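You operate a simulated robot arm through the tools that you are given. There is no shell and no other tool.

You run a simulated robot arm. Do the job below in one go: nothing can be reset, and whatever is moved stays where it is left.

## Task
Clean up: wipe the pestle and the grooved block with the teal pad and push the grey slider back.
Fine: the pad is in the CLOTHS drawer; shut it again. Leave the pad on the white pad tray and the pestle in its cup.

Only the result counts: the job must be done as asked and must still hold three seconds after the hand-in. Knocking over, shifting, dropping, spilling or breaking anything else fails it. Flat cloth is picked up by pressing the open fingertips on it (5 to 10 N) and closing them slowly along it; thin cloth reads only 2 to 8 mm in the jaws.

## Robot
A 7-joint arm with a two-finger parallel gripper, fixed in place. Base frame: the origin is at the foot of the arm, x ahead of it, y to its left, z up; the work surface is at about z = 90. Readings come in cm, rad, newtons and seconds.
Its first joint turns from -2.601 to 2.601 rad. Payload 3.43 kg.
Tool frame: the origin (TCP) lies between the finger pads and is the grasp point; the fingertips stand 3 cm ahead of it; z points along the fingers, y is the line along which they close. The gripper opens to 9.4 cm. The fingers are 2.8 cm wide and 1 cm thick; the gripper's body (5 by 9.6 cm) begins 5.5 cm behind the TCP.
Orientation is that of the tool frame in the base frame, as a unit quaternion [x, y, z, w]. With the fingers straight down and closing along the base's y, the tool's x points along the base's -x, its y along +y and its z along -z.

## Interface
- The arm moves only by the tool arm_command. Its argument "deltas" is a list of rows, each a list of 7 numbers: the shift along the tool's x, y, z in units of 40 mm (1.0 is 40 mm), then the turn, a rotation vector about the tool's x, y, z in units of 5 degrees (1.0 is 5 degrees), then the closure, from 0 (fully open) to 1 (shut). In form: [[tx, ty, tz, ax, ay, az, fingers], ...]. A call has 1 to 20 rows; each row shifts and turns the commanded pose from where the row before left it, along the tool's axes as they then stand. A call with a number of a shift or a turn outside -1 to 1 is refused whole. Each row takes 0.2 s and may step no farther than 5 cm and 0.15 rad from the row before; otherwise, or with a gripper value out of range, the whole call is refused. Where a pose cannot be reached the arm comes as near as it can. A force on the tool above 40 N (or 10 N above the force at the start of the call, whichever is more), or a blocked arm, ends the call early, and 0.2 s more pass. The fingers move at their own pace (about 4.5 cm/s each) and stop on an object; they squeeze with about 34 N. The grip force told is the motor's: it shows also when the fingers shut on nothing. Time passes only in rows, and 0.2 s behind the last, so rows that do not move let the fingers close. It gives the time, the measured TCP pose, the force on the tool (base axes), the opening and the grip force at its end, in the units of the frame above (readings bear some noise), with the torque about the TCP (base axes, N m) and any sound that the robot's microphone picked up.
- Cameras (640 x 400 px; columns grow to the right, rows downward): "scene" is fixed at [39.75, 64.81, 144.25]; the picture's right is [-1.00, -0.10, 0.00], its down [-0.04, 0.46, -0.88] and it looks along [0.09, -0.88, -0.47] (base axes); focal length 309 px, centre (320, 200). "wrist" rides on the gripper at [7.6, 1.4, -10.2] in the tool frame; the picture's right is [-0.18, 0.98, 0.00], its down [-0.75, -0.14, -0.64] and it looks along [-0.63, -0.12, 0.77] (tool axes); focal length 243 px, centre (320, 200). There is no depth. A picture from a camera that has moved, and an enlarged one, comes with that camera's place and axes in the base frame and with its lens. The place of the scene camera against the robot may be out by one fixed shift of up to 2.5 cm in any direction.
- capture(camera): a new picture of that camera. The clock stands still meanwhile.
- close_up(camera, box): a new picture of the part [left, top, right, bottom] of that camera's present view, enlarged. The clock stands still meanwhile.
- job_done(): hands the job in; it is judged then, once.

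Places have to be worked out from the pictures, the camera data and where the tool is seen. Open the gripper and draw the arm clear of the work before you hand the job in, unless the task says otherwise.

The tools are called after "Call:" as a command line: name --pt "numbers of a row" for each row, then --argument value for the rest, lists and objects as JSON in quotes. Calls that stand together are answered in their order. arm_command: Moves the arm, as the interface text tells. Its arguments: {"type":"object","properties":{"deltas":{"type":"array"}},"required":["deltas"]} The other tools are called the same way: capture (camera) takes a picture; close_up (camera, box) takes an enlarged picture of a part of a camera's view; job_done () hands the job in.

At the start:

```text
clock: 0.0
ee_pos: [66.4, -73.18, 117.35]
ee_rot: [0.0, 1.0, 0.0, 0.0]
contact_force: [0.5, -0.6, -0.5]
moment: [0.0, -0.02, 0.0]
grip_width: 9.4
gripper_force: 0.0
```

scene: 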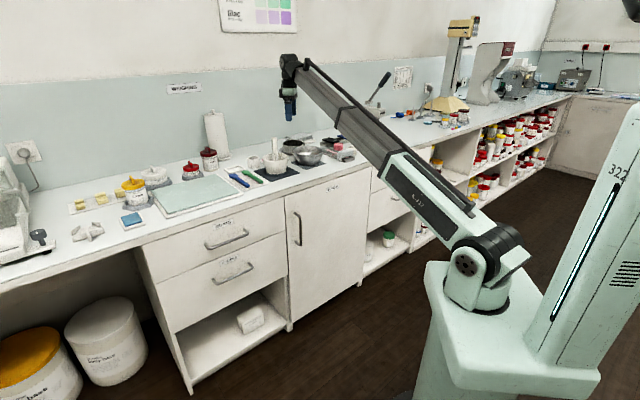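
wrist: 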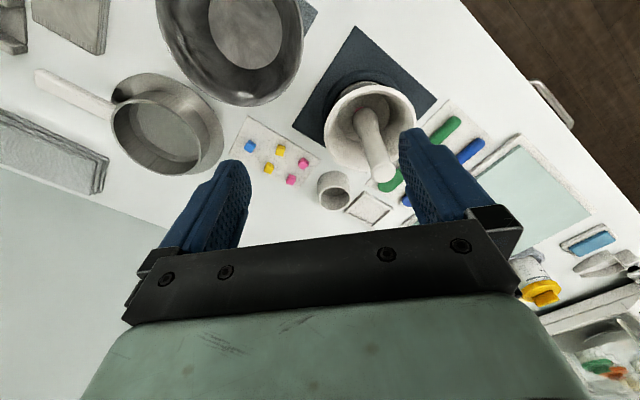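

I'll start by looking closely at the scene to find the pestle, grooved block, slider, drawer and tray.

Call:
close_up --camera "scene" --box '[200, 110, 400, 235]'

Call:
close_up --camera "scene" --box '[0, 130, 240, 280]'

Call:
close_up --camera "scene" --box '[130, 200, 400, 370]'

Call:
close_up --camera "wrist" --box '[220, 60, 640, 400]'

Call:
close_up --camera "wrist" --box '[0, 0, 320, 200]'

```text
3.20 times, centred on (300, 172) of scene
camera zoom: at [39.75, 64.81, 144.25], right [-1.0, -0.1, 0.0], down [-0.04, 0.46, -0.88], along [0.09, -0.88, -0.47], focal length 990 px, centre (384, 288)
```

zoom: 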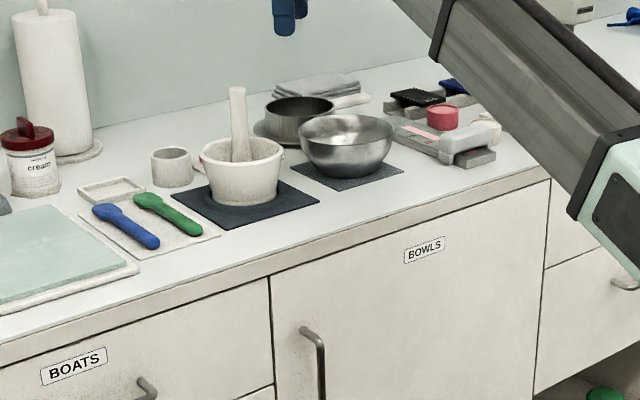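

```text
2.67 times, centred on (120, 205) of scene
camera zoom: at [39.75, 64.81, 144.25], right [-1.0, -0.1, 0.0], down [-0.04, 0.46, -0.88], along [0.09, -0.88, -0.47], focal length 825 px, centre (853, 187)
```

zoom: 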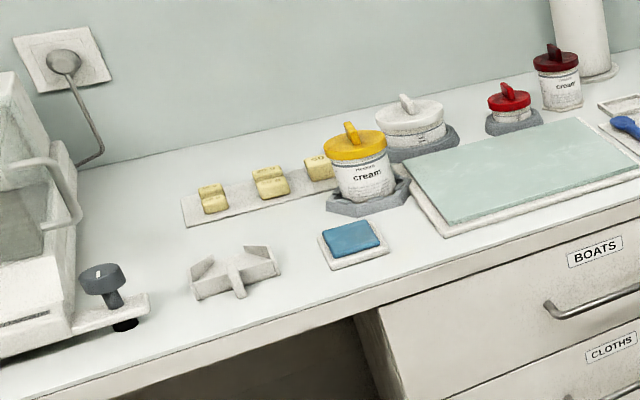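

```text
2.35 times, centred on (265, 285) of scene
camera zoom: at [39.75, 64.81, 144.25], right [-1.0, -0.1, 0.0], down [-0.04, 0.46, -0.88], along [0.09, -0.88, -0.47], focal length 728 px, centre (449, 0)
```

zoom: 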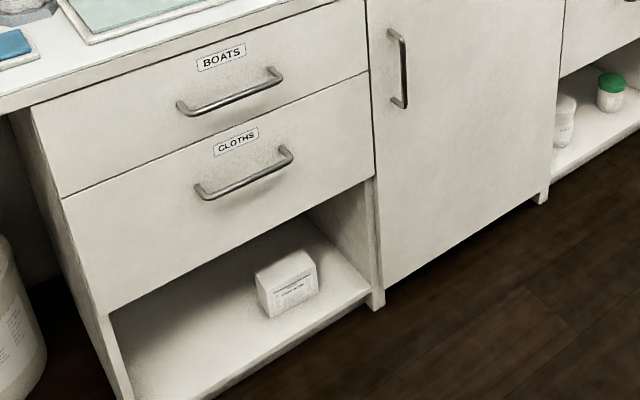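

```text
1.18 times, centred on (430, 230) of wrist
camera zoom: at [58.82, -71.87, 127.44], right [0.18, 0.98, 0.0], down [0.75, -0.14, 0.64], along [0.63, -0.12, -0.77], focal length 285 px, centre (191, 165)
```

zoom: 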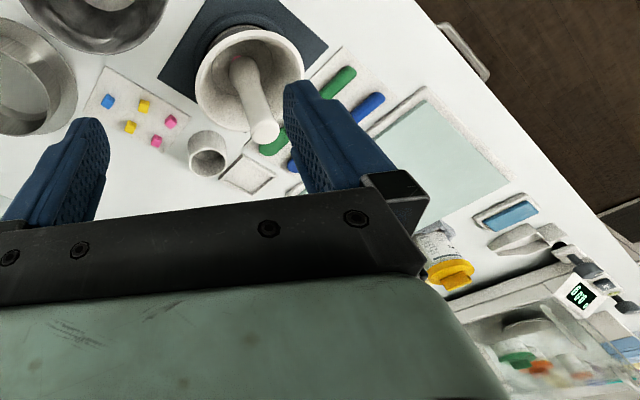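

```text
2.00 times, centred on (160, 100) of wrist
camera zoom: at [58.82, -71.87, 127.44], right [0.18, 0.98, 0.0], down [0.75, -0.14, 0.64], along [0.63, -0.12, -0.77], focal length 485 px, centre (640, 400)
```

zoom: 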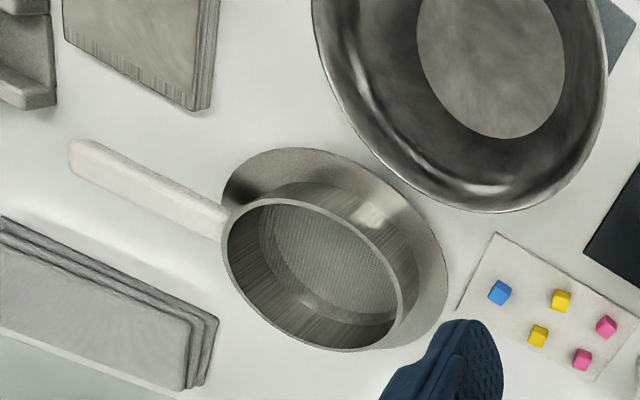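

The bench runs diagonally, about 83 cm out from the base, and its right-hand part isn't readable yet. I'll draw the arm back and turn the wrist to face the bench squarely for an overview.

Call:
arm_command --pt "0.764 0.829 -0.28 0 0 0 0" --pt "0.764 0.829 -0.28 0 0 0 0" --pt "0.764 0.829 -0.28 0 0 0 0" --pt "0.764 0.829 -0.28 0 0 0 0" --pt "0.764 0.829 -0.28 0 0 0 0" --pt "0.764 0.829 -0.28 0 0 0 0" --pt "0.764 0.829 -0.28 0 0 0 0" --pt "0 0 0 0 0 1 0" --pt "0 0 0 0 0 1 0" --pt "0 0 0 0 0 1 0" --pt "0 0 0 0 0 1 0" --pt "0 0 0 0 0 1 0" --pt "0 0 0 0 0 1 0" --pt "0 0 0 0 0 1 0" --pt "0 0 0 0 0 1 0" --pt "0 0 0 0 0 1 0"

Call:
capture --camera "wrist"

```text
clock: 2.3
ee_pos: [49.1, -54.71, 113.66]
ee_rot: [0.138, 0.99, -0.006, 0.007]
contact_force: [-0.4, -1.1, -0.8]
moment: [0.06, -0.02, 0.03]
grip_width: 9.38
gripper_force: 0.1
out of reach, approached as far as the arm can: row 3, 4, 5, 6, 7, 8, 10
stopped in row 11: the force on the tool passed its limit at 54 N (the readings are from after the stop); the commanded pose is now the measured one
```

```text
taken
camera wrist: at [41.99, -51.2, 123.64], right [0.45, 0.89, -0.01], down [0.68, -0.33, 0.66], along [0.58, -0.3, -0.76], focal length 243 px, centre (320, 200)
```

wrist: 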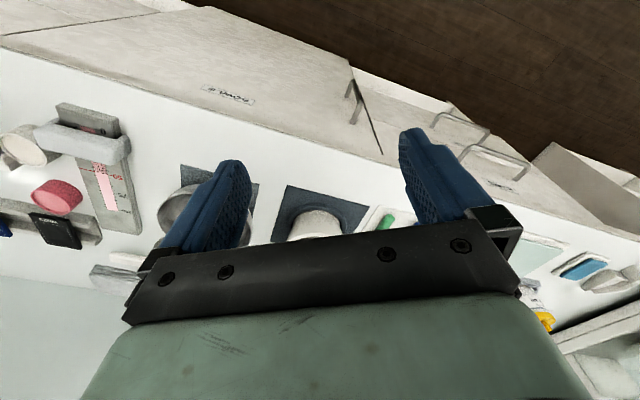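

The arm reached a joint limit pulling back at that height and stopped. I'll check the scene for any contact and zoom on the items at the left of the wrist view.

Call:
capture --camera "scene"

Call:
close_up --camera "wrist" --box '[0, 80, 200, 300]'

Call:
close_up --camera "wrist" --box '[330, 60, 640, 270]'

```text
taken
```

scene: 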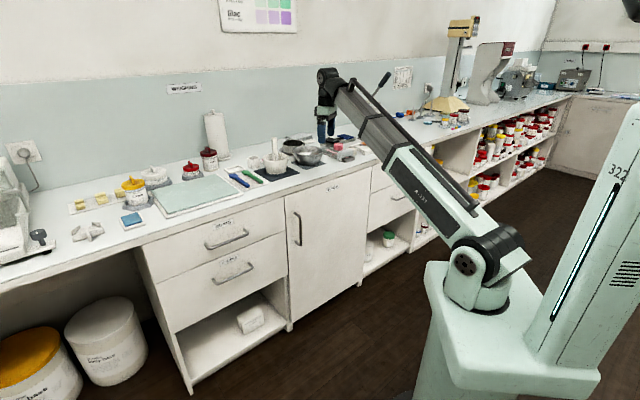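

```text
1.82 times, centred on (100, 190) of wrist
camera zoom: at [41.99, -51.2, 123.64], right [0.45, 0.89, -0.01], down [0.68, -0.33, 0.66], along [0.58, -0.3, -0.76], focal length 441 px, centre (720, 218)
```

zoom: 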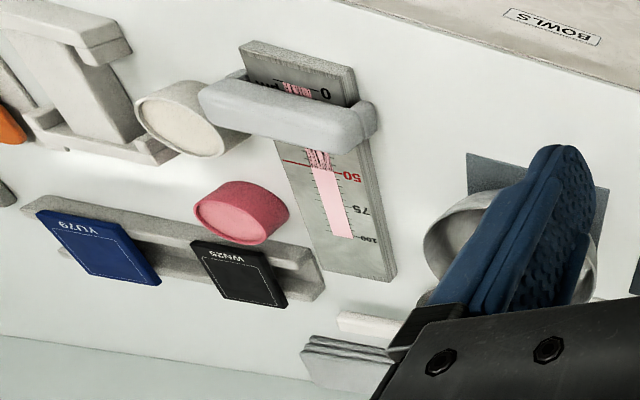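

```text
1.90 times, centred on (485, 165) of wrist
camera zoom: at [41.99, -51.2, 123.64], right [0.45, 0.89, -0.01], down [0.68, -0.33, 0.66], along [0.58, -0.3, -0.76], focal length 462 px, centre (6, 267)
```

zoom: 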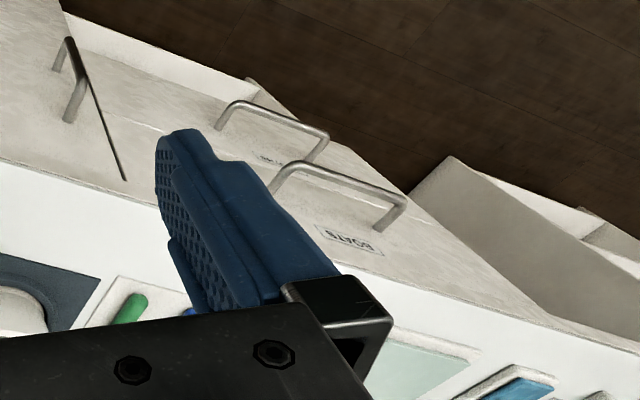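

There was no contact with anything. The grindometer ("grooved block") with pink residue and its grey scraper/slider is on the right. I'll move over to it, turning the wrist to face the bench.

Call:
arm_command --pt "0.1 -0.95 0 0 0 0 0" --pt "0.1 -0.95 0 0 0 0 0" --pt "0.1 -0.95 0 0 0 0 0" --pt "0.1 -0.95 0 0 0 0 0" --pt "0.1 -0.95 0 0 0 0 0" --pt "0.1 -0.95 0 0 0 0 0" --pt "0 0 0 0 0 0.9 0" --pt "0 0 0 0 0 0.9 0" --pt "0 0 0 0 0 0.9 0" --pt "0 0 0 0 0 0.9 0" --pt "0 0 0 0 0 0.9 0" --pt "0 0 0 0 0 0.9 0"

Call:
capture --camera "wrist"

```text
clock: 4.9
ee_pos: [40.53, -76.05, 113.76]
ee_rot: [0.366, 0.93, -0.005, 0.008]
contact_force: [0.4, -0.6, 0.9]
moment: [0.0, -0.01, 0.02]
grip_width: 9.41
gripper_force: 0.0
```

```text
taken
camera wrist: at [35.81, -69.71, 123.78], right [0.8, 0.59, 0.0], down [0.45, -0.61, 0.66], along [0.39, -0.53, -0.75], focal length 243 px, centre (320, 200)
```

wrist: 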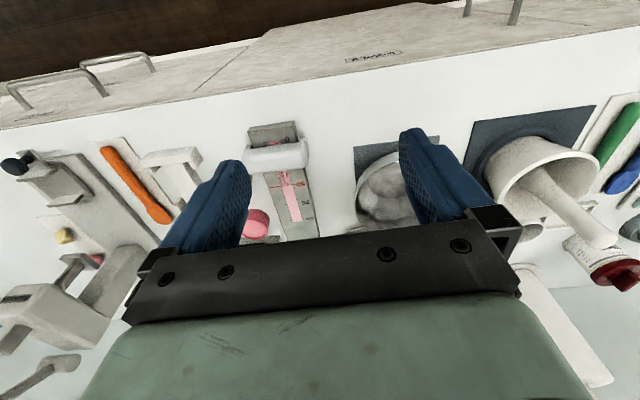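

The gauge lies from roughly (39,-85) to (56,-102), beyond straight-down reach at its far end. I'll zoom in on it and on the mortar area.

Call:
close_up --camera "wrist" --box '[220, 105, 360, 245]'

Call:
close_up --camera "wrist" --box '[460, 90, 640, 300]'

Call:
close_up --camera "wrist" --box '[0, 40, 240, 250]'

Call:
close_up --camera "scene" --box '[310, 125, 370, 165]'

```text
2.86 times, centred on (290, 175) of wrist
camera zoom: at [35.81, -69.71, 123.78], right [0.8, 0.59, 0.0], down [0.45, -0.61, 0.66], along [0.39, -0.53, -0.75], focal length 693 px, centre (406, 271)
```

zoom: 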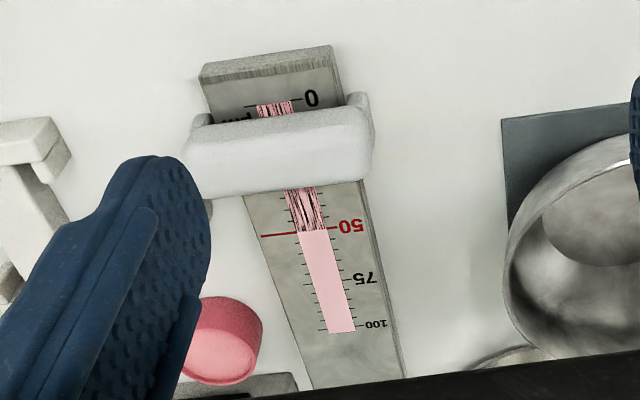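

```text
1.90 times, centred on (550, 195) of wrist
camera zoom: at [35.81, -69.71, 123.78], right [0.8, 0.59, 0.0], down [0.45, -0.61, 0.66], along [0.39, -0.53, -0.75], focal length 462 px, centre (-118, 210)
```

zoom: 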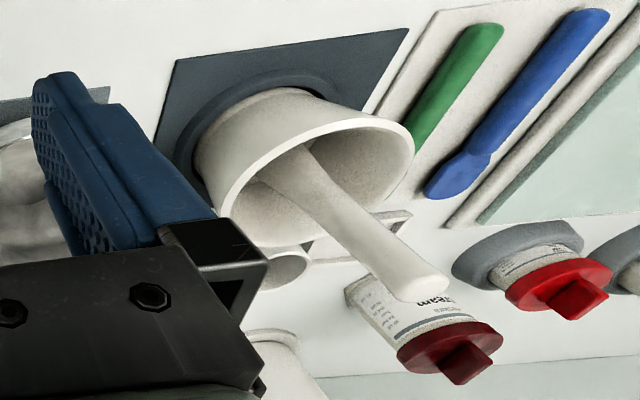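

```text
1.90 times, centred on (120, 145) of wrist
camera zoom: at [35.81, -69.71, 123.78], right [0.8, 0.59, 0.0], down [0.45, -0.61, 0.66], along [0.39, -0.53, -0.75], focal length 462 px, centre (701, 305)
```

zoom: 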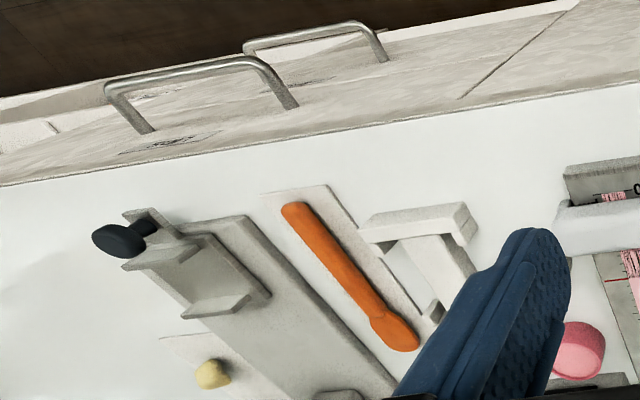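

```text
10.00 times, centred on (340, 145) of scene
camera zoom: at [39.75, 64.81, 144.25], right [-1.0, -0.1, 0.0], down [-0.04, 0.46, -0.88], along [0.09, -0.88, -0.47], focal length 3092 px, centre (120, 750)
```

zoom: 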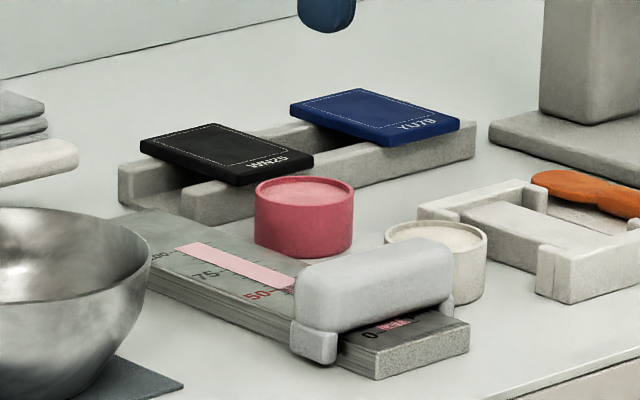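

I now know the layout: the groove runs about 96–112 cm from the base, and the cup and small tray are at about 113. I'll test how far a tilted tool reaches, staying high above everything.

Call:
arm_command --pt "0 0 0 0 -1 0 0" --pt "0 0 0 0 -1 0 0" --pt "0 0 0 0 -1 0 0" --pt "0 0 0 0 -1 0 0" --pt "0 0 0 0 -1 0 0" --pt "0 0 0 0 -1 0 0" --pt "0 0 0 0 -1 0 0" --pt "0 0 0 0 -1 0 0" --pt "0 0 0 0 -1 0 0" --pt "-0.7 0 0.7 0 0 0 0" --pt "-0.7 0 0.7 0 0 0 0" --pt "-0.7 0 0.7 0 0 0 0" --pt "-0.7 0 0.7 0 0 0 0"

Call:
capture --camera "wrist"

Call:
capture --camera "scene"

```text
clock: 7.7
ee_pos: [52.06, -86.87, 114.23]
ee_rot: [0.336, 0.857, -0.144, 0.365]
contact_force: [0.0, 0.0, 0.6]
moment: [0.03, -0.06, 0.0]
grip_width: 9.38
gripper_force: 0.1
```

```text
taken
camera wrist: at [43.84, -77.34, 115.76], right [0.76, 0.63, 0.13], down [-0.05, -0.14, 0.99], along [0.64, -0.76, -0.08], focal length 243 px, centre (320, 200)
```

wrist: 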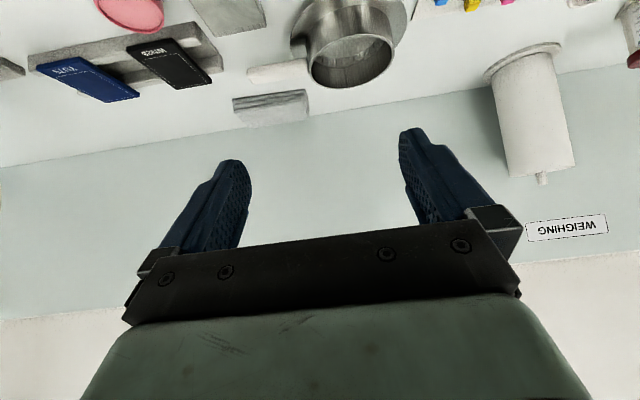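

```text
taken
```

scene: 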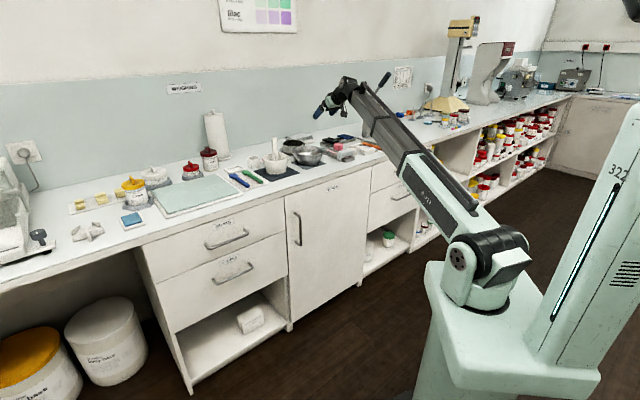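

At 45° tilt it already reaches 101 cm without trouble. I'll push further out at this height to find the limit.

Call:
arm_command --pt "-0.7 0 0.7 0 0 0 0" --pt "-0.7 0 0.7 0 0 0 0" --pt "-0.7 0 0.7 0 0 0 0" --pt "-0.7 0 0.7 0 0 0 0"

```text
clock: 8.7
ee_pos: [63.7, -97.55, 114.4]
ee_rot: [0.337, 0.856, -0.145, 0.364]
contact_force: [-1.1, 1.0, 1.2]
moment: [0.01, -0.03, 0.02]
grip_width: 9.38
gripper_force: 0.1
```

Reach is fine with tilt (116 cm at 45°). I'll pull back with a 30° tilt to view the gauge's far end.

Call:
arm_command --pt "0.64 -0.28 -0.64 0 0 0 0" --pt "0.64 -0.28 -0.64 0 0 0 0" --pt "0.64 -0.28 -0.64 0 0 0 0" --pt "0.64 -0.28 -0.64 0 0 0 0" --pt "0.64 -0.28 -0.64 0 0 0 0" --pt "0.64 -0.28 -0.64 0 0 0 0" --pt "0.64 -0.28 -0.64 0 0 0 0" --pt "0.64 -0.28 -0.64 0 0 0 0" --pt "0 0 0 0 1 0 0" --pt "0 0 0 0 1 0 0" --pt "0 0 0 0 1 0 0"

Call:
capture --camera "wrist"

Call:
close_up --camera "wrist" --box '[220, 0, 420, 160]'

```text
clock: 11.1
ee_pos: [36.42, -84.27, 113.92]
ee_rot: [0.352, 0.897, -0.099, 0.248]
contact_force: [0.4, 0.2, 0.2]
moment: [-0.04, 0.0, 0.04]
grip_width: 9.39
gripper_force: 0.0
```

```text
taken
camera wrist: at [28.75, -75.32, 118.7], right [0.78, 0.61, 0.09], down [0.14, -0.32, 0.94], along [0.6, -0.72, -0.33], focal length 243 px, centre (320, 200)
```

wrist: 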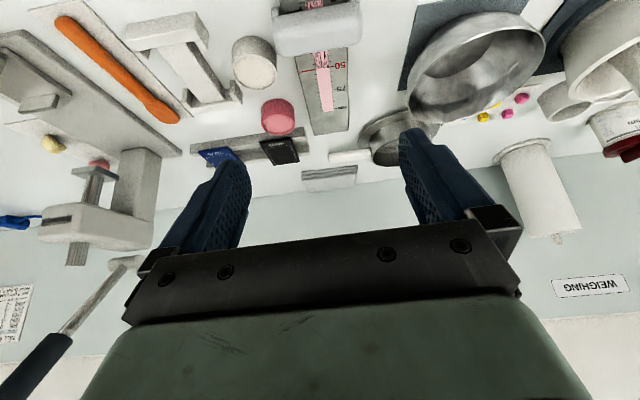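

```text
2.50 times, centred on (320, 80) of wrist
camera zoom: at [28.75, -75.32, 118.7], right [0.78, 0.61, 0.09], down [0.14, -0.32, 0.94], along [0.6, -0.72, -0.33], focal length 606 px, centre (320, 500)
```

zoom: 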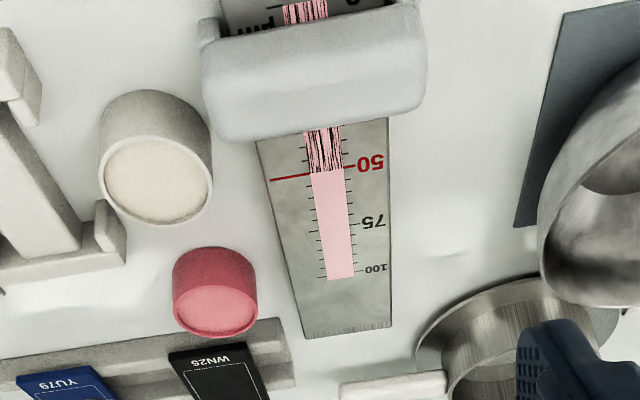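

The far end of the gauge has a plain landing past 100, which suits the slider's start position. Next I'll slide along the bench to view the mortar, pestle, cup and tray.

Call:
arm_command --pt "0 0.9 0 0 0 0 0" --pt "0 0.9 0 0 0 0 0" --pt "0 0.9 0 0 0 0 0" --pt "0 0.9 0 0 0 0 0" --pt "0 0.9 0 0 0 0 0" --pt "0 0.9 0 0 0 0 0" --pt "0 0.9 0 0 0 0 0" --pt "0 0.9 0 0 0 0 0" --pt "0 0.9 0 0 0 0 0" --pt "0 0.9 0 0 0 0 0"

Call:
capture --camera "wrist"

Call:
close_up --camera "wrist" --box '[220, 0, 420, 160]'

Call:
close_up --camera "wrist" --box '[400, 0, 640, 200]'

```text
clock: 13.3
ee_pos: [60.9, -58.13, 113.87]
ee_rot: [0.352, 0.897, -0.099, 0.249]
contact_force: [0.2, 0.5, -0.1]
moment: [-0.01, 0.0, -0.01]
grip_width: 9.4
gripper_force: 0.0
```

```text
taken
camera wrist: at [53.33, -49.13, 118.67], right [0.79, 0.61, 0.09], down [0.14, -0.32, 0.94], along [0.6, -0.72, -0.33], focal length 243 px, centre (320, 200)
```

wrist: 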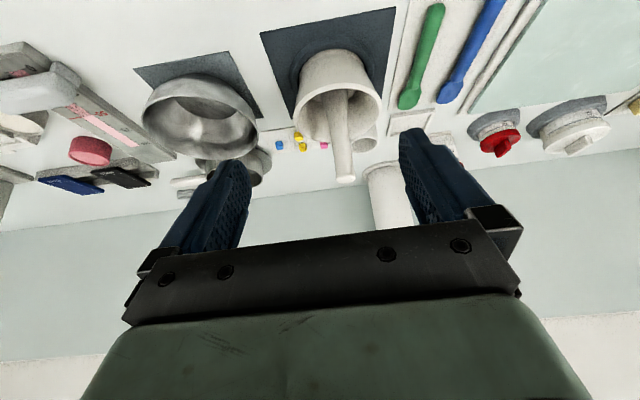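

```text
2.50 times, centred on (320, 80) of wrist
camera zoom: at [53.33, -49.13, 118.67], right [0.79, 0.61, 0.09], down [0.14, -0.32, 0.94], along [0.6, -0.72, -0.33], focal length 606 px, centre (320, 500)
```

zoom: 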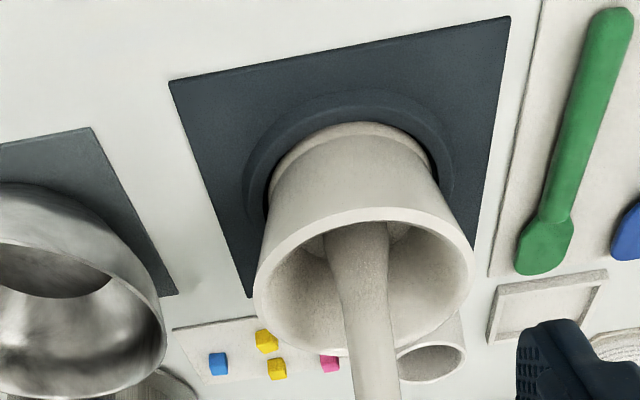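

```text
2.00 times, centred on (520, 100) of wrist
camera zoom: at [53.33, -49.13, 118.67], right [0.79, 0.61, 0.09], down [0.14, -0.32, 0.94], along [0.6, -0.72, -0.33], focal length 485 px, centre (-80, 400)
```

zoom: 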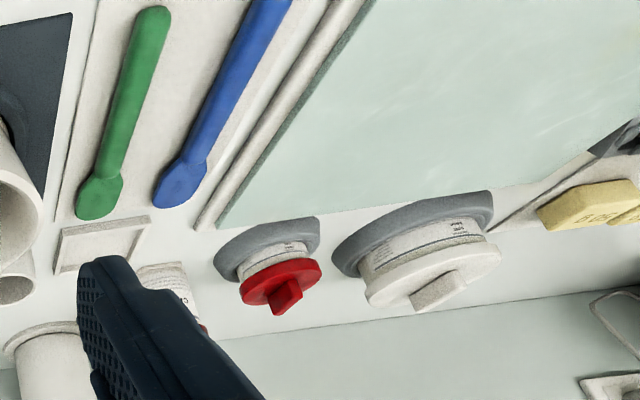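

The mortar is centred near (72,-66), the pestle tip near (73.5,-68.1,106.7), the cup near (87,-75) and the small white tray near (93,-68). I'll now move to look at the drawers.

Call:
arm_command --pt "0 0 0 0 1 0 0" --pt "0 0 0 0 1 0 0" --pt "0 0 0 0 1 0 0" --pt "0 0 0 0 1 0 0" --pt "0 0 0 0 1 0 0" --pt "0 0 0 0 1 0 0" --pt "0.4 0.84 0.3 0 0 0 0" --pt "0.4 0.84 0.3 0 0 0 0" --pt "0.4 0.84 0.3 0 0 0 0" --pt "0.4 0.84 0.3 0 0 0 0" --pt "0.4 0.84 0.3 0 0 0 0" --pt "0.4 0.84 0.3 0 0 0 0" --pt "0.4 0.84 0.3 0 0 0 0" --pt "0 0 0 0 0 0.4 0"

Call:
capture --camera "wrist"

Call:
capture --camera "scene"

```text
clock: 16.3
ee_pos: [68.81, -33.19, 105.05]
ee_rot: [0.382, 0.924, -0.005, 0.008]
contact_force: [-0.8, -0.2, 0.1]
moment: [0.02, -0.01, -0.02]
grip_width: 9.39
gripper_force: 0.1
```

```text
taken
camera wrist: at [64.39, -26.8, 115.09], right [0.82, 0.57, 0.0], down [0.43, -0.62, 0.66], along [0.37, -0.54, -0.75], focal length 243 px, centre (320, 200)
```

wrist: 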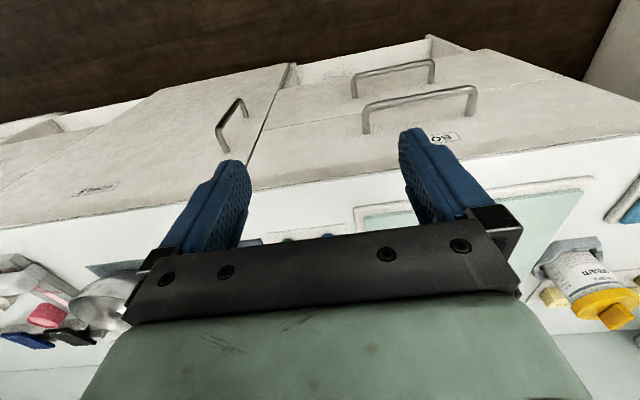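

```text
taken
```

scene: 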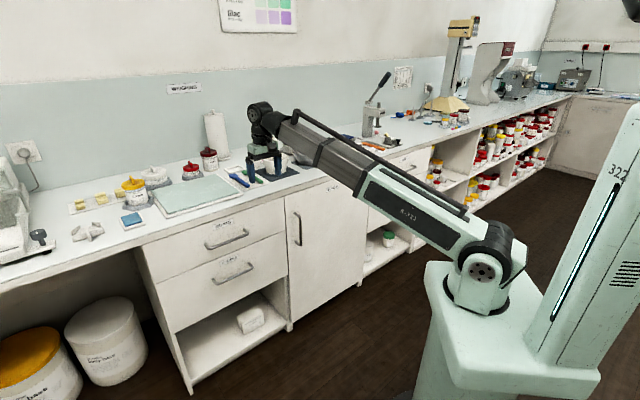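

The CLOTHS handle bar computes to about (84.5,-28.5,57.5) and the BOATS handle sits directly above at z≈74, so I'll need a near-horizontal approach. I'll back off from the bench edge, descend and start turning the wrist.

Call:
arm_command --pt "0.22 0.4 0.83 0 0 0 0" --pt "0.22 0.4 0.83 0 0 0 0" --pt "0.22 0.4 0.83 0 0 0 0" --pt "0.22 0.4 0.83 0 0 0 0" --pt "0.22 0.4 0.83 0 0 0 0" --pt "0.22 0.4 0.83 0 0 0 0" --pt "0.22 0.4 0.83 0 0 0 0" --pt "0.22 0.4 0.83 0 0 0 0" --pt "0.22 0.4 0.83 0 0 0 0" --pt "0 0 0 0 0 -1 0" --pt "0 0 0 0 0 -1 0" --pt "0 0 0 0 0 -1 0" --pt "0 0 0 0 0 -1 0" --pt "0 0 0 0 0 -1 0" --pt "0 0 0 0 0 -1 0"

Call:
capture --camera "wrist"

Call:
capture --camera "scene"

```text
clock: 19.5
ee_pos: [73.73, -17.8, 75.15]
ee_rot: [0.128, 0.992, -0.007, 0.007]
contact_force: [0.1, -0.2, 0.6]
moment: [-0.02, 0.04, 0.02]
grip_width: 9.4
gripper_force: 0.1
```

```text
taken
camera wrist: at [66.59, -14.5, 85.12], right [0.43, 0.9, -0.01], down [0.68, -0.32, 0.66], along [0.59, -0.29, -0.76], focal length 243 px, centre (320, 200)
```

wrist: 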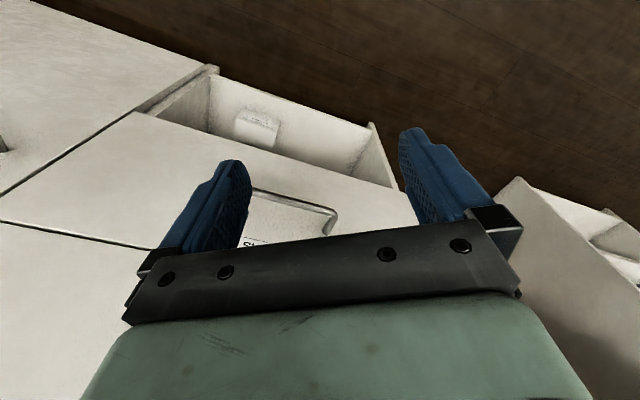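

```text
taken
```

scene: 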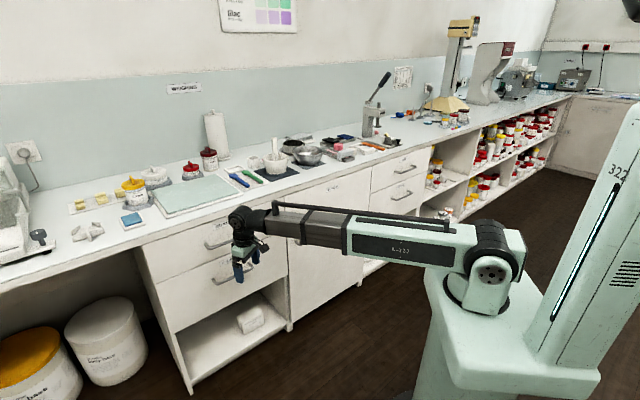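

The CLOTHS handle bar is visible between the fingers at z≈58–59, spanning s≈33–47 along the bench. I'll continue the yaw so the fingers can close vertically, and start tilting to horizontal.

Call:
arm_command --pt "0 0 0 0 0 -1 0" --pt "0 0 0 0 0 -1 0" --pt "0 0 0 0 0 -1 0" --pt "0 0 0 0 0 -1 0" --pt "0 0 0 0 0 -1 0" --pt "0 0 0 0 0 -1 0" --pt "0 0 0 0 0 -1 0" --pt "0 0 0 0 0 -1 0" --pt "0 0 0 0 0 -1 0" --pt "0 0 0 0 0 -1 0" --pt "0 0 0 0 0 -1 0" --pt "0 0 0 0 0 -1 0" --pt "0 0 0 1 0 0 0" --pt "0 0 0 1 0 0 0" --pt "0 0 0 1 0 0 0" --pt "0 0 0 1 0 0 0" --pt "0 0 0 1 0 0 0" --pt "0 0 0 1 0 0 0"

Call:
capture --camera "wrist"

Call:
capture --camera "scene"

```text
clock: 23.3
ee_pos: [73.75, -17.85, 75.14]
ee_rot: [-0.369, 0.89, -0.248, 0.103]
contact_force: [0.5, 1.2, 0.0]
moment: [0.01, 0.02, -0.02]
grip_width: 9.38
gripper_force: 0.0
```

```text
taken
camera wrist: at [63.77, -18.79, 83.11], right [-0.47, 0.72, -0.51], down [0.38, 0.68, 0.62], along [0.8, 0.1, -0.6], focal length 243 px, centre (320, 200)
```

wrist: 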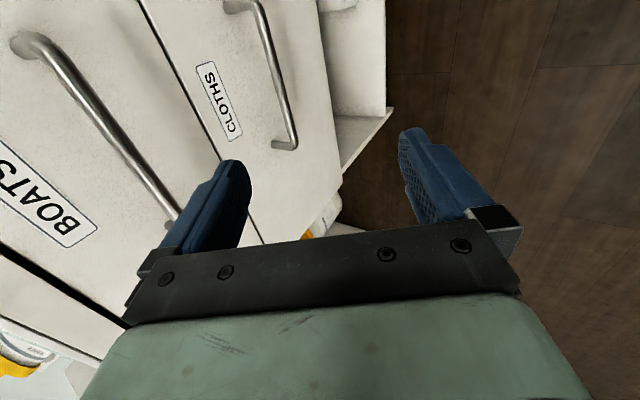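

```text
taken
```

scene: 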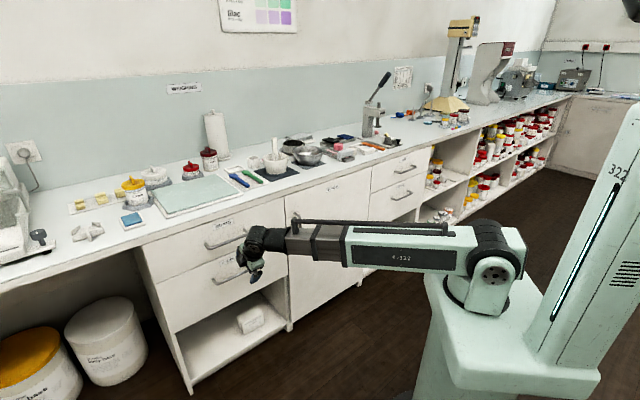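

Both handles are now clearly visible and the CLOTHS bar estimate (z≈58.5, depth≈80) is consistent. I'll finish tilting to horizontal and lower to the handle height, still 15 cm in front of it.

Call:
arm_command --pt "0 0 0 1 0 0 0" --pt "0 0 0 1 0 0 0" --pt "0 0 0 1 0 0 0" --pt "0 0 0 1 0 0 0" --pt "0 0 0 1 0 0 0" --pt "0 0 0 1 0 0 0" --pt "0 0 0 1 0 0 0" --pt "0 0 0 1 0 0 0" --pt "0 0 0 1 0 0 0" --pt "0 0 0 1 0 0 0" --pt "0 0 0 1 0 0 0" --pt "0 0 0 1 0 0 0" --pt "0 0.825 0 0 0 0 0" --pt "0 0.825 0 0 0 0 0" --pt "0 0.825 0 0 0 0 0" --pt "0 0.825 0 0 0 0 0" --pt "0 0.825 0 0 0 0 0"

Call:
capture --camera "wrist"

Call:
capture --camera "scene"

```text
clock: 26.9
ee_pos: [73.89, -18.2, 58.59]
ee_rot: [0.269, -0.646, 0.66, -0.273]
contact_force: [0.3, -0.4, -0.4]
moment: [-0.01, -0.01, 0.0]
grip_width: 9.38
gripper_force: 0.0
```

```text
taken
camera wrist: at [61.22, -16.52, 56.95], right [0.14, 0.12, -0.98], down [0.07, 0.99, 0.13], along [0.99, -0.09, 0.13], focal length 243 px, centre (320, 200)
```

wrist: 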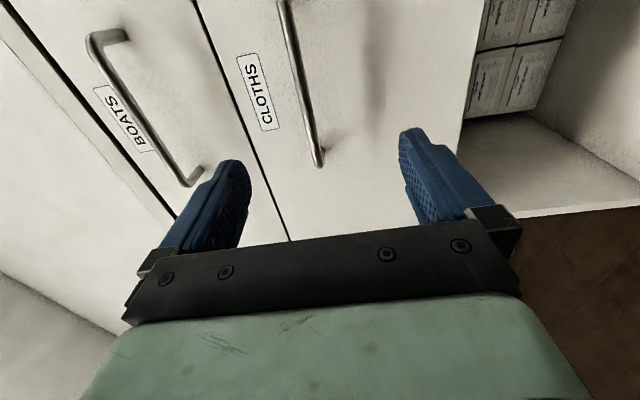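

```text
taken
```

scene: 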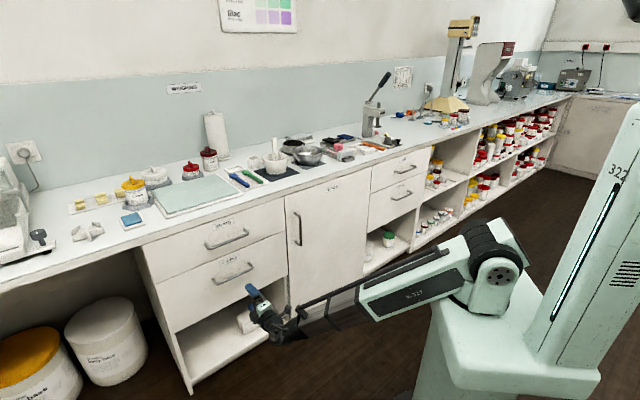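

The arm is horizontal at z=58.6 and the bar now measures nearer z≈60. I'll raise 1.4 cm, move 8 cm closer and re-measure.

Call:
arm_command --pt "0 -0.35 0 0 0 0 0" --pt "0 0 0.7 0 0 0 0" --pt "0 0 0.7 0 0 0 0" --pt "0 0 0.6 0 0 0 0"

Call:
capture --camera "wrist"

Call:
close_up --camera "scene" --box '[190, 220, 320, 350]'

```text
clock: 27.9
ee_pos: [79.82, -23.67, 60.16]
ee_rot: [0.269, -0.647, 0.659, -0.274]
contact_force: [-0.7, -0.4, 0.4]
moment: [-0.02, 0.03, -0.01]
grip_width: 9.41
gripper_force: 0.0
```

```text
taken
camera wrist: at [67.1, -22.09, 58.48], right [0.14, 0.12, -0.98], down [0.08, 0.99, 0.13], along [0.99, -0.09, 0.13], focal length 243 px, centre (320, 200)
```

wrist: 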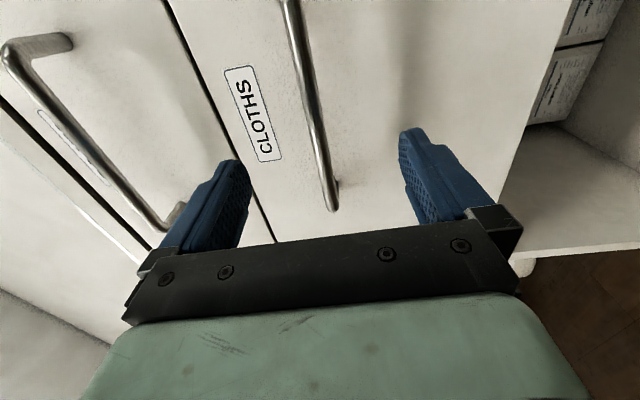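

```text
3.08 times, centred on (255, 285) of scene
camera zoom: at [39.75, 64.81, 144.25], right [-1.0, -0.1, 0.0], down [-0.04, 0.46, -0.88], along [0.09, -0.88, -0.47], focal length 951 px, centre (520, -62)
```

zoom: 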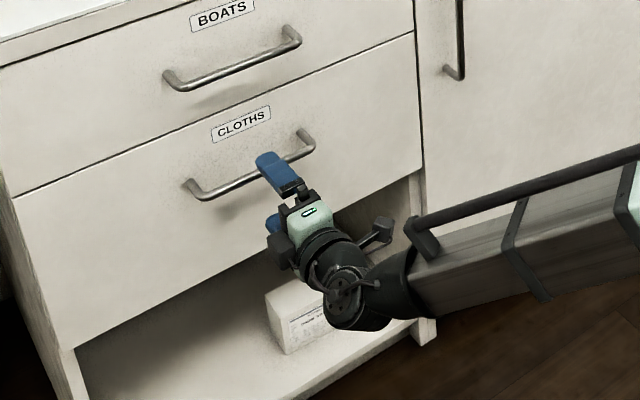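

The bar is level with the TCP (z≈60.3). I'll advance 5 cm so the bar lies between the pads, and check.

Call:
arm_command --pt "0 0 0.4 0 0 0 0" --pt "0 0 0.4 0 0 0 0" --pt "0 0 0.25 0 0 0 0" --pt "0 0 0.25 0 0 0 0"

Call:
capture --camera "wrist"

Call:
close_up --camera "scene" --box '[200, 230, 300, 300]'

```text
clock: 28.9
ee_pos: [83.35, -27.44, 60.31]
ee_rot: [0.269, -0.646, 0.66, -0.273]
contact_force: [0.0, 0.0, -0.2]
moment: [0.04, 0.0, 0.0]
grip_width: 9.43
gripper_force: 0.1
```

```text
taken
camera wrist: at [70.7, -25.73, 58.59], right [0.14, 0.12, -0.98], down [0.07, 0.99, 0.13], along [0.99, -0.09, 0.13], focal length 243 px, centre (320, 200)
```

wrist: 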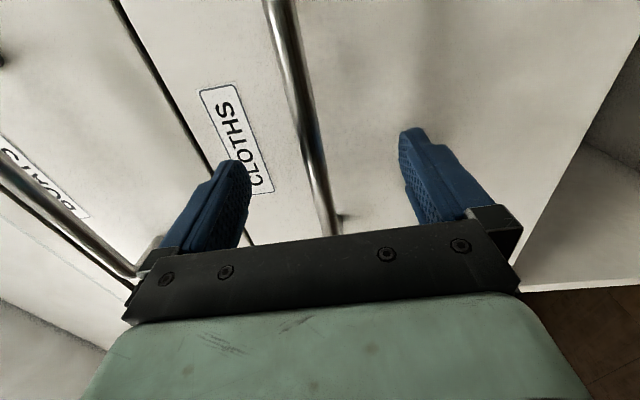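

```text
5.71 times, centred on (250, 265) of scene
camera zoom: at [39.75, 64.81, 144.25], right [-1.0, -0.1, 0.0], down [-0.04, 0.46, -0.88], along [0.09, -0.88, -0.47], focal length 1767 px, centre (720, -171)
```

zoom: 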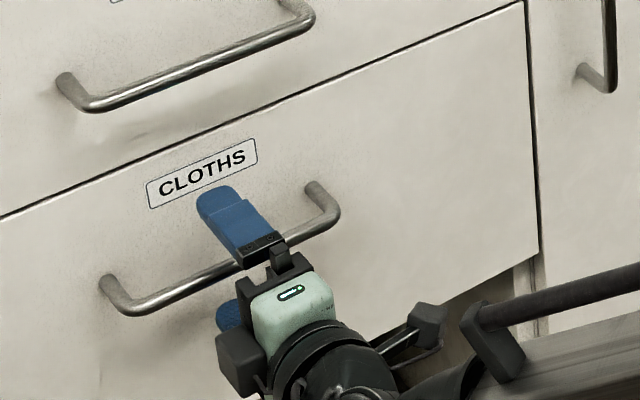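

The bar lies between the fingers with no contact. I'll advance slightly and close on it.

Call:
arm_command --pt "0 0 0.2 0 0 0 0" --pt "0 0 0 0 0 0 0.6" --pt "0 0 0 0 0 0 0.8" --pt "0 0 0 0 0 0 1" --pt "0 0 0 0 0 0 1" --pt "0 0 0 0 0 0 1" --pt "0 0 0 0 0 0 1"

Call:
capture --camera "wrist"

```text
clock: 30.5
ee_pos: [83.73, -27.97, 60.28]
ee_rot: [0.269, -0.646, 0.66, -0.273]
contact_force: [1.8, 0.6, 6.5]
moment: [0.05, -0.07, -0.09]
grip_width: 1.64
gripper_force: 39.8
```

```text
taken
camera wrist: at [71.21, -26.36, 58.67], right [0.14, 0.12, -0.98], down [0.08, 0.99, 0.13], along [0.99, -0.09, 0.13], focal length 243 px, centre (320, 200)
```

wrist: 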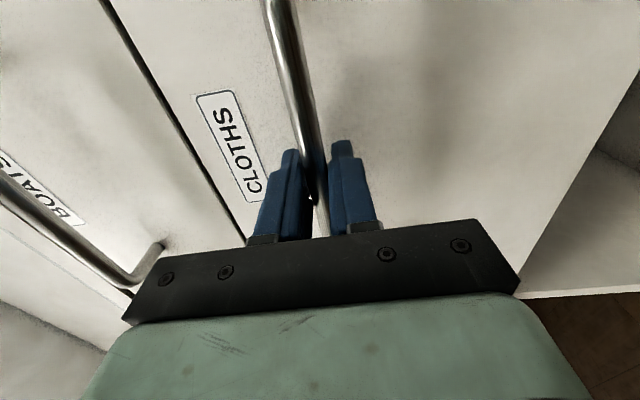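

I have the bar (1.64 cm wide, firm grip). I'll pull the drawer out steadily, 12 cm first.

Call:
arm_command --pt "0 0 -0.3 0 0 0 1" --pt "0 -0.01 -0.45 0 0 0 1" --pt "0 -0.01 -0.45 0 0 0 1" --pt "0 -0.01 -0.45 0 0 0 1" --pt "0 -0.01 -0.45 0 0 0 1" --pt "0 -0.01 -0.45 0 0 0 1" --pt "0 -0.01 -0.45 0 0 0 1"

Call:
capture --camera "scene"

```text
clock: 32.1
ee_pos: [75.21, -19.65, 60.39]
ee_rot: [0.27, -0.647, 0.658, -0.273]
contact_force: [3.7, 1.9, -6.0]
moment: [0.17, -0.1, 0.08]
grip_width: 1.62
gripper_force: 45.1
```

```text
taken
```

scene: 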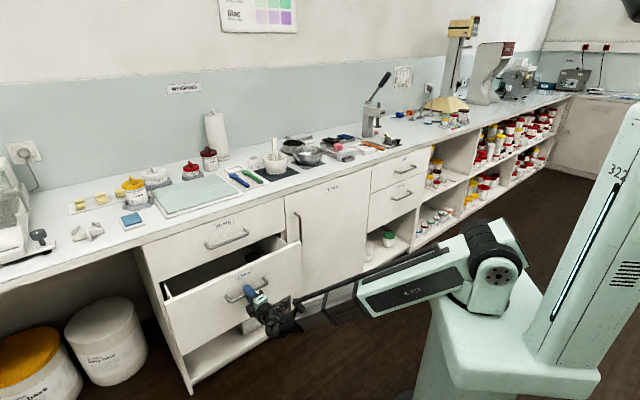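

The drawer is opening smoothly with about 12 cm out. I'll pull further.

Call:
arm_command --pt "0 -0.01 -0.45 0 0 0 1" --pt "0 -0.01 -0.45 0 0 0 1" --pt "0 -0.01 -0.45 0 0 0 1" --pt "0 -0.01 -0.45 0 0 0 1" --pt "0 -0.01 -0.45 0 0 0 1" --pt "0 -0.01 -0.45 0 0 0 1"

Call:
capture --camera "scene"

Call:
close_up --camera "scene" --box '[140, 220, 320, 340]'

```text
clock: 33.5
ee_pos: [67.55, -11.82, 60.32]
ee_rot: [0.268, -0.648, 0.66, -0.272]
contact_force: [-6.8, -7.7, -12.8]
moment: [0.08, 0.01, -0.68]
grip_width: 1.63
gripper_force: 45.3
```

```text
taken
```

scene: 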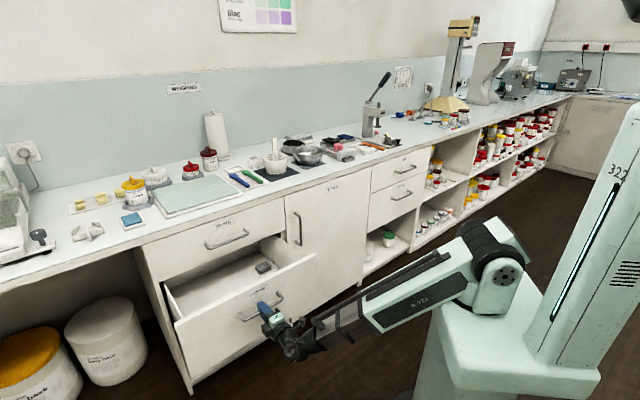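

```text
3.33 times, centred on (230, 280) of scene
camera zoom: at [39.75, 64.81, 144.25], right [-1.0, -0.1, 0.0], down [-0.04, 0.46, -0.88], along [0.09, -0.88, -0.47], focal length 1031 px, centre (620, -67)
```

zoom: 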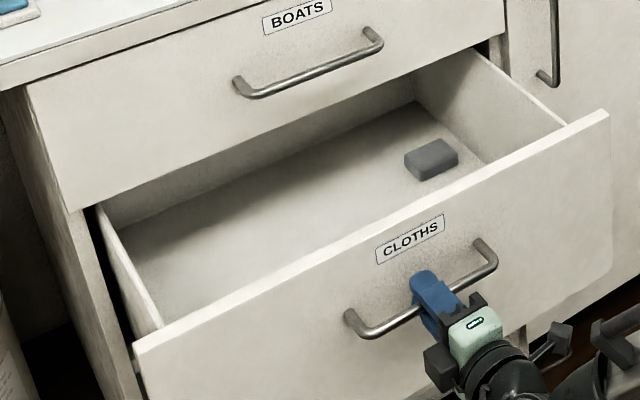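

The drawer is about 23 cm out, and a grey block is visible inside, but no teal pad yet from this angle. I'll release the handle, back off and look in from above.

Call:
arm_command --pt "0 0 0 0 0 0 0.6" --pt "0 0 0 0 0 0 0.3" --pt "0 0 0 0 0 0 0.2" --pt "0 0 -0.4 0 0 0 0.2" --pt "0 0 -0.5 0 0 0 0.2" --pt "0 0 -0.5 0 0 0 0.2" --pt "0 0 -0.3 0 0 0 0.2"

Call:
capture --camera "wrist"

Call:
capture --camera "scene"

```text
clock: 35.1
ee_pos: [62.75, -7.01, 60.36]
ee_rot: [0.27, -0.647, 0.659, -0.273]
contact_force: [0.2, 0.1, 0.3]
moment: [0.04, 0.01, 0.03]
grip_width: 7.54
gripper_force: 0.0
```

```text
taken
camera wrist: at [50.23, -5.42, 58.59], right [0.14, 0.12, -0.98], down [0.08, 0.99, 0.13], along [0.99, -0.09, 0.13], focal length 243 px, centre (320, 200)
```

wrist: 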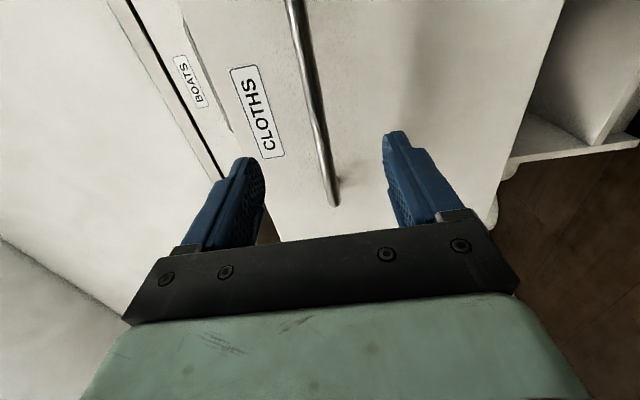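

```text
taken
```

scene: 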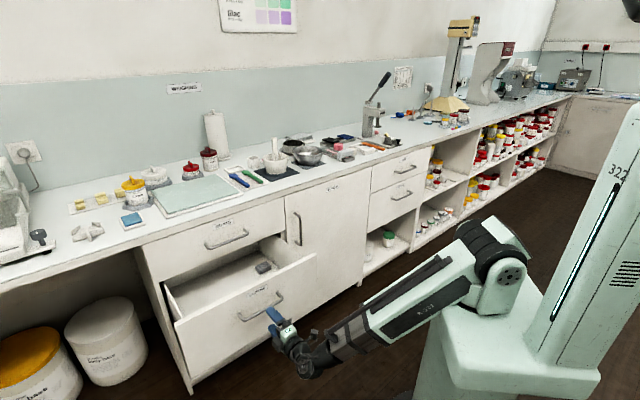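

Released cleanly. I'll rise above the drawer front and turn the tool back down to look inside.

Call:
arm_command --pt "0 -0.9 0 0 0 0 0.2" --pt "0 -0.9 0 0 0 0 0.2" --pt "0 -0.9 0 0 0 0 0.2" --pt "0 -0.9 0 0 0 0 0.2" --pt "0 -0.9 0 0 0 0 0.2" --pt "0 -0.9 0 0 0 0 0.2" --pt "0 -0.9 0 0 0 0 0.2" --pt "0 0 0 -1 0 0 0" --pt "0 0 0 -1 0 0 0" --pt "0 0 0 -1 0 0 0" --pt "0 0 0 -1 0 0 0" --pt "0 0 0 -1 0 0 0" --pt "0 0 0 -1 0 0 0" --pt "0 0 0 -1 0 0 0" --pt "0 0 0 -1 0 0 0" --pt "0 0 0 -1 0 0 0"

Call:
capture --camera "wrist"

Call:
capture --camera "scene"

```text
clock: 38.5
ee_pos: [67.34, -5.93, 83.33]
ee_rot: [-0.353, 0.85, -0.36, 0.149]
contact_force: [-0.4, -0.4, 0.1]
moment: [0.0, -0.01, -0.02]
grip_width: 9.4
gripper_force: 0.1
out of reach, approached as far as the arm can: row 5, 6, 7, 8, 9
```

```text
taken
camera wrist: at [56.19, -5.52, 89.35], right [-0.35, 0.61, -0.71], down [0.27, 0.79, 0.55], along [0.89, 0.0, -0.45], focal length 243 px, centre (320, 200)
```

wrist: 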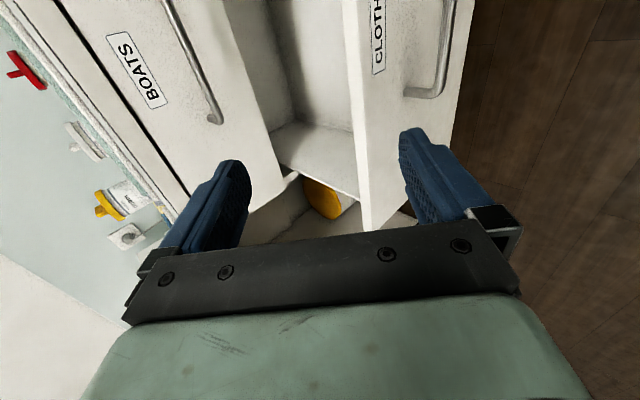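

```text
taken
```

scene: 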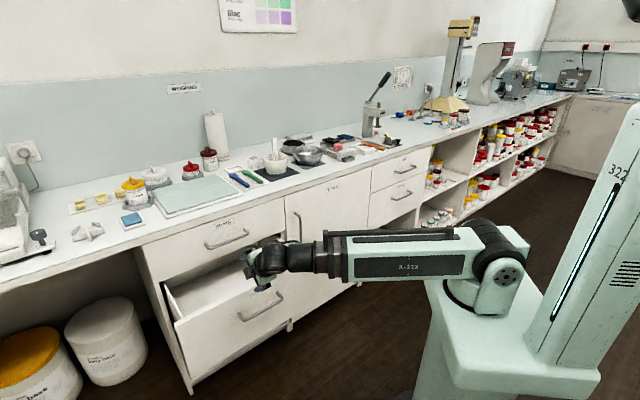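

The tool is back up at 45°. I'll finish pointing it down and start turning the camera to face the drawer interior.

Call:
arm_command --pt "0 0 0 -1 0 0 0" --pt "0 0 0 -1 0 0 0" --pt "0 0 0 -1 0 0 0" --pt "0 0 0 -1 0 0 0" --pt "0 0 0 -1 0 0 0" --pt "0 0 0 -1 0 0 0" --pt "0 0 0 -1 0 0 0" --pt "0 0 0 -1 0 0 0" --pt "0 0 0 -1 0 0 0" --pt "0 0 0 0 0 1 0" --pt "0 0 0 0 0 1 0" --pt "0 0 0 0 0 1 0" --pt "0 0 0 0 0 1 0" --pt "0 0 0 0 0 1 0" --pt "0 0 0 0 0 1 0" --pt "0 0 0 0 0 1 0" --pt "0 0 0 0 0 1 0" --pt "0 0 0 0 0 1 0" --pt "0 0 0 0 0 1 0"

Call:
arm_command --pt "0 0 0 0 0 1 0" --pt "0 0 0 0 0 1 0" --pt "0 0 0 0 0 1 0" --pt "0 0 0 0 0 1 0" --pt "0 0 0 0 0 1 0" --pt "0 0 0 0 0 1 0" --pt "0 0 0 0 0 1 0" --pt "0 0 0 0 0 1 0" --pt "-0.7 -0.5 -0.4 0 0 0 0" --pt "-0.7 -0.5 -0.4 0 0 0 0" --pt "-0.7 -0.5 -0.4 0 0 0 0"

Call:
capture --camera "wrist"

```text
clock: 42.5
ee_pos: [67.41, -5.92, 83.39]
ee_rot: [0.043, 0.999, -0.007, 0.007]
contact_force: [-0.8, 0.0, -0.3]
moment: [0.0, 0.02, -0.03]
grip_width: 9.39
gripper_force: 0.1
```

```text
clock: 44.9
ee_pos: [69.16, -15.87, 88.51]
ee_rot: [0.381, 0.924, -0.004, 0.007]
contact_force: [0.4, 0.1, -0.3]
moment: [-0.01, -0.03, 0.0]
grip_width: 9.39
gripper_force: 0.0
```

```text
taken
camera wrist: at [64.72, -9.47, 98.41], right [0.82, 0.57, 0.0], down [0.43, -0.62, 0.66], along [0.37, -0.54, -0.75], focal length 243 px, centre (320, 200)
```

wrist: 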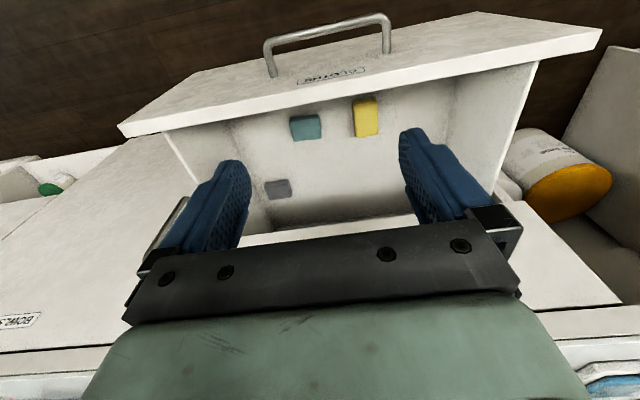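

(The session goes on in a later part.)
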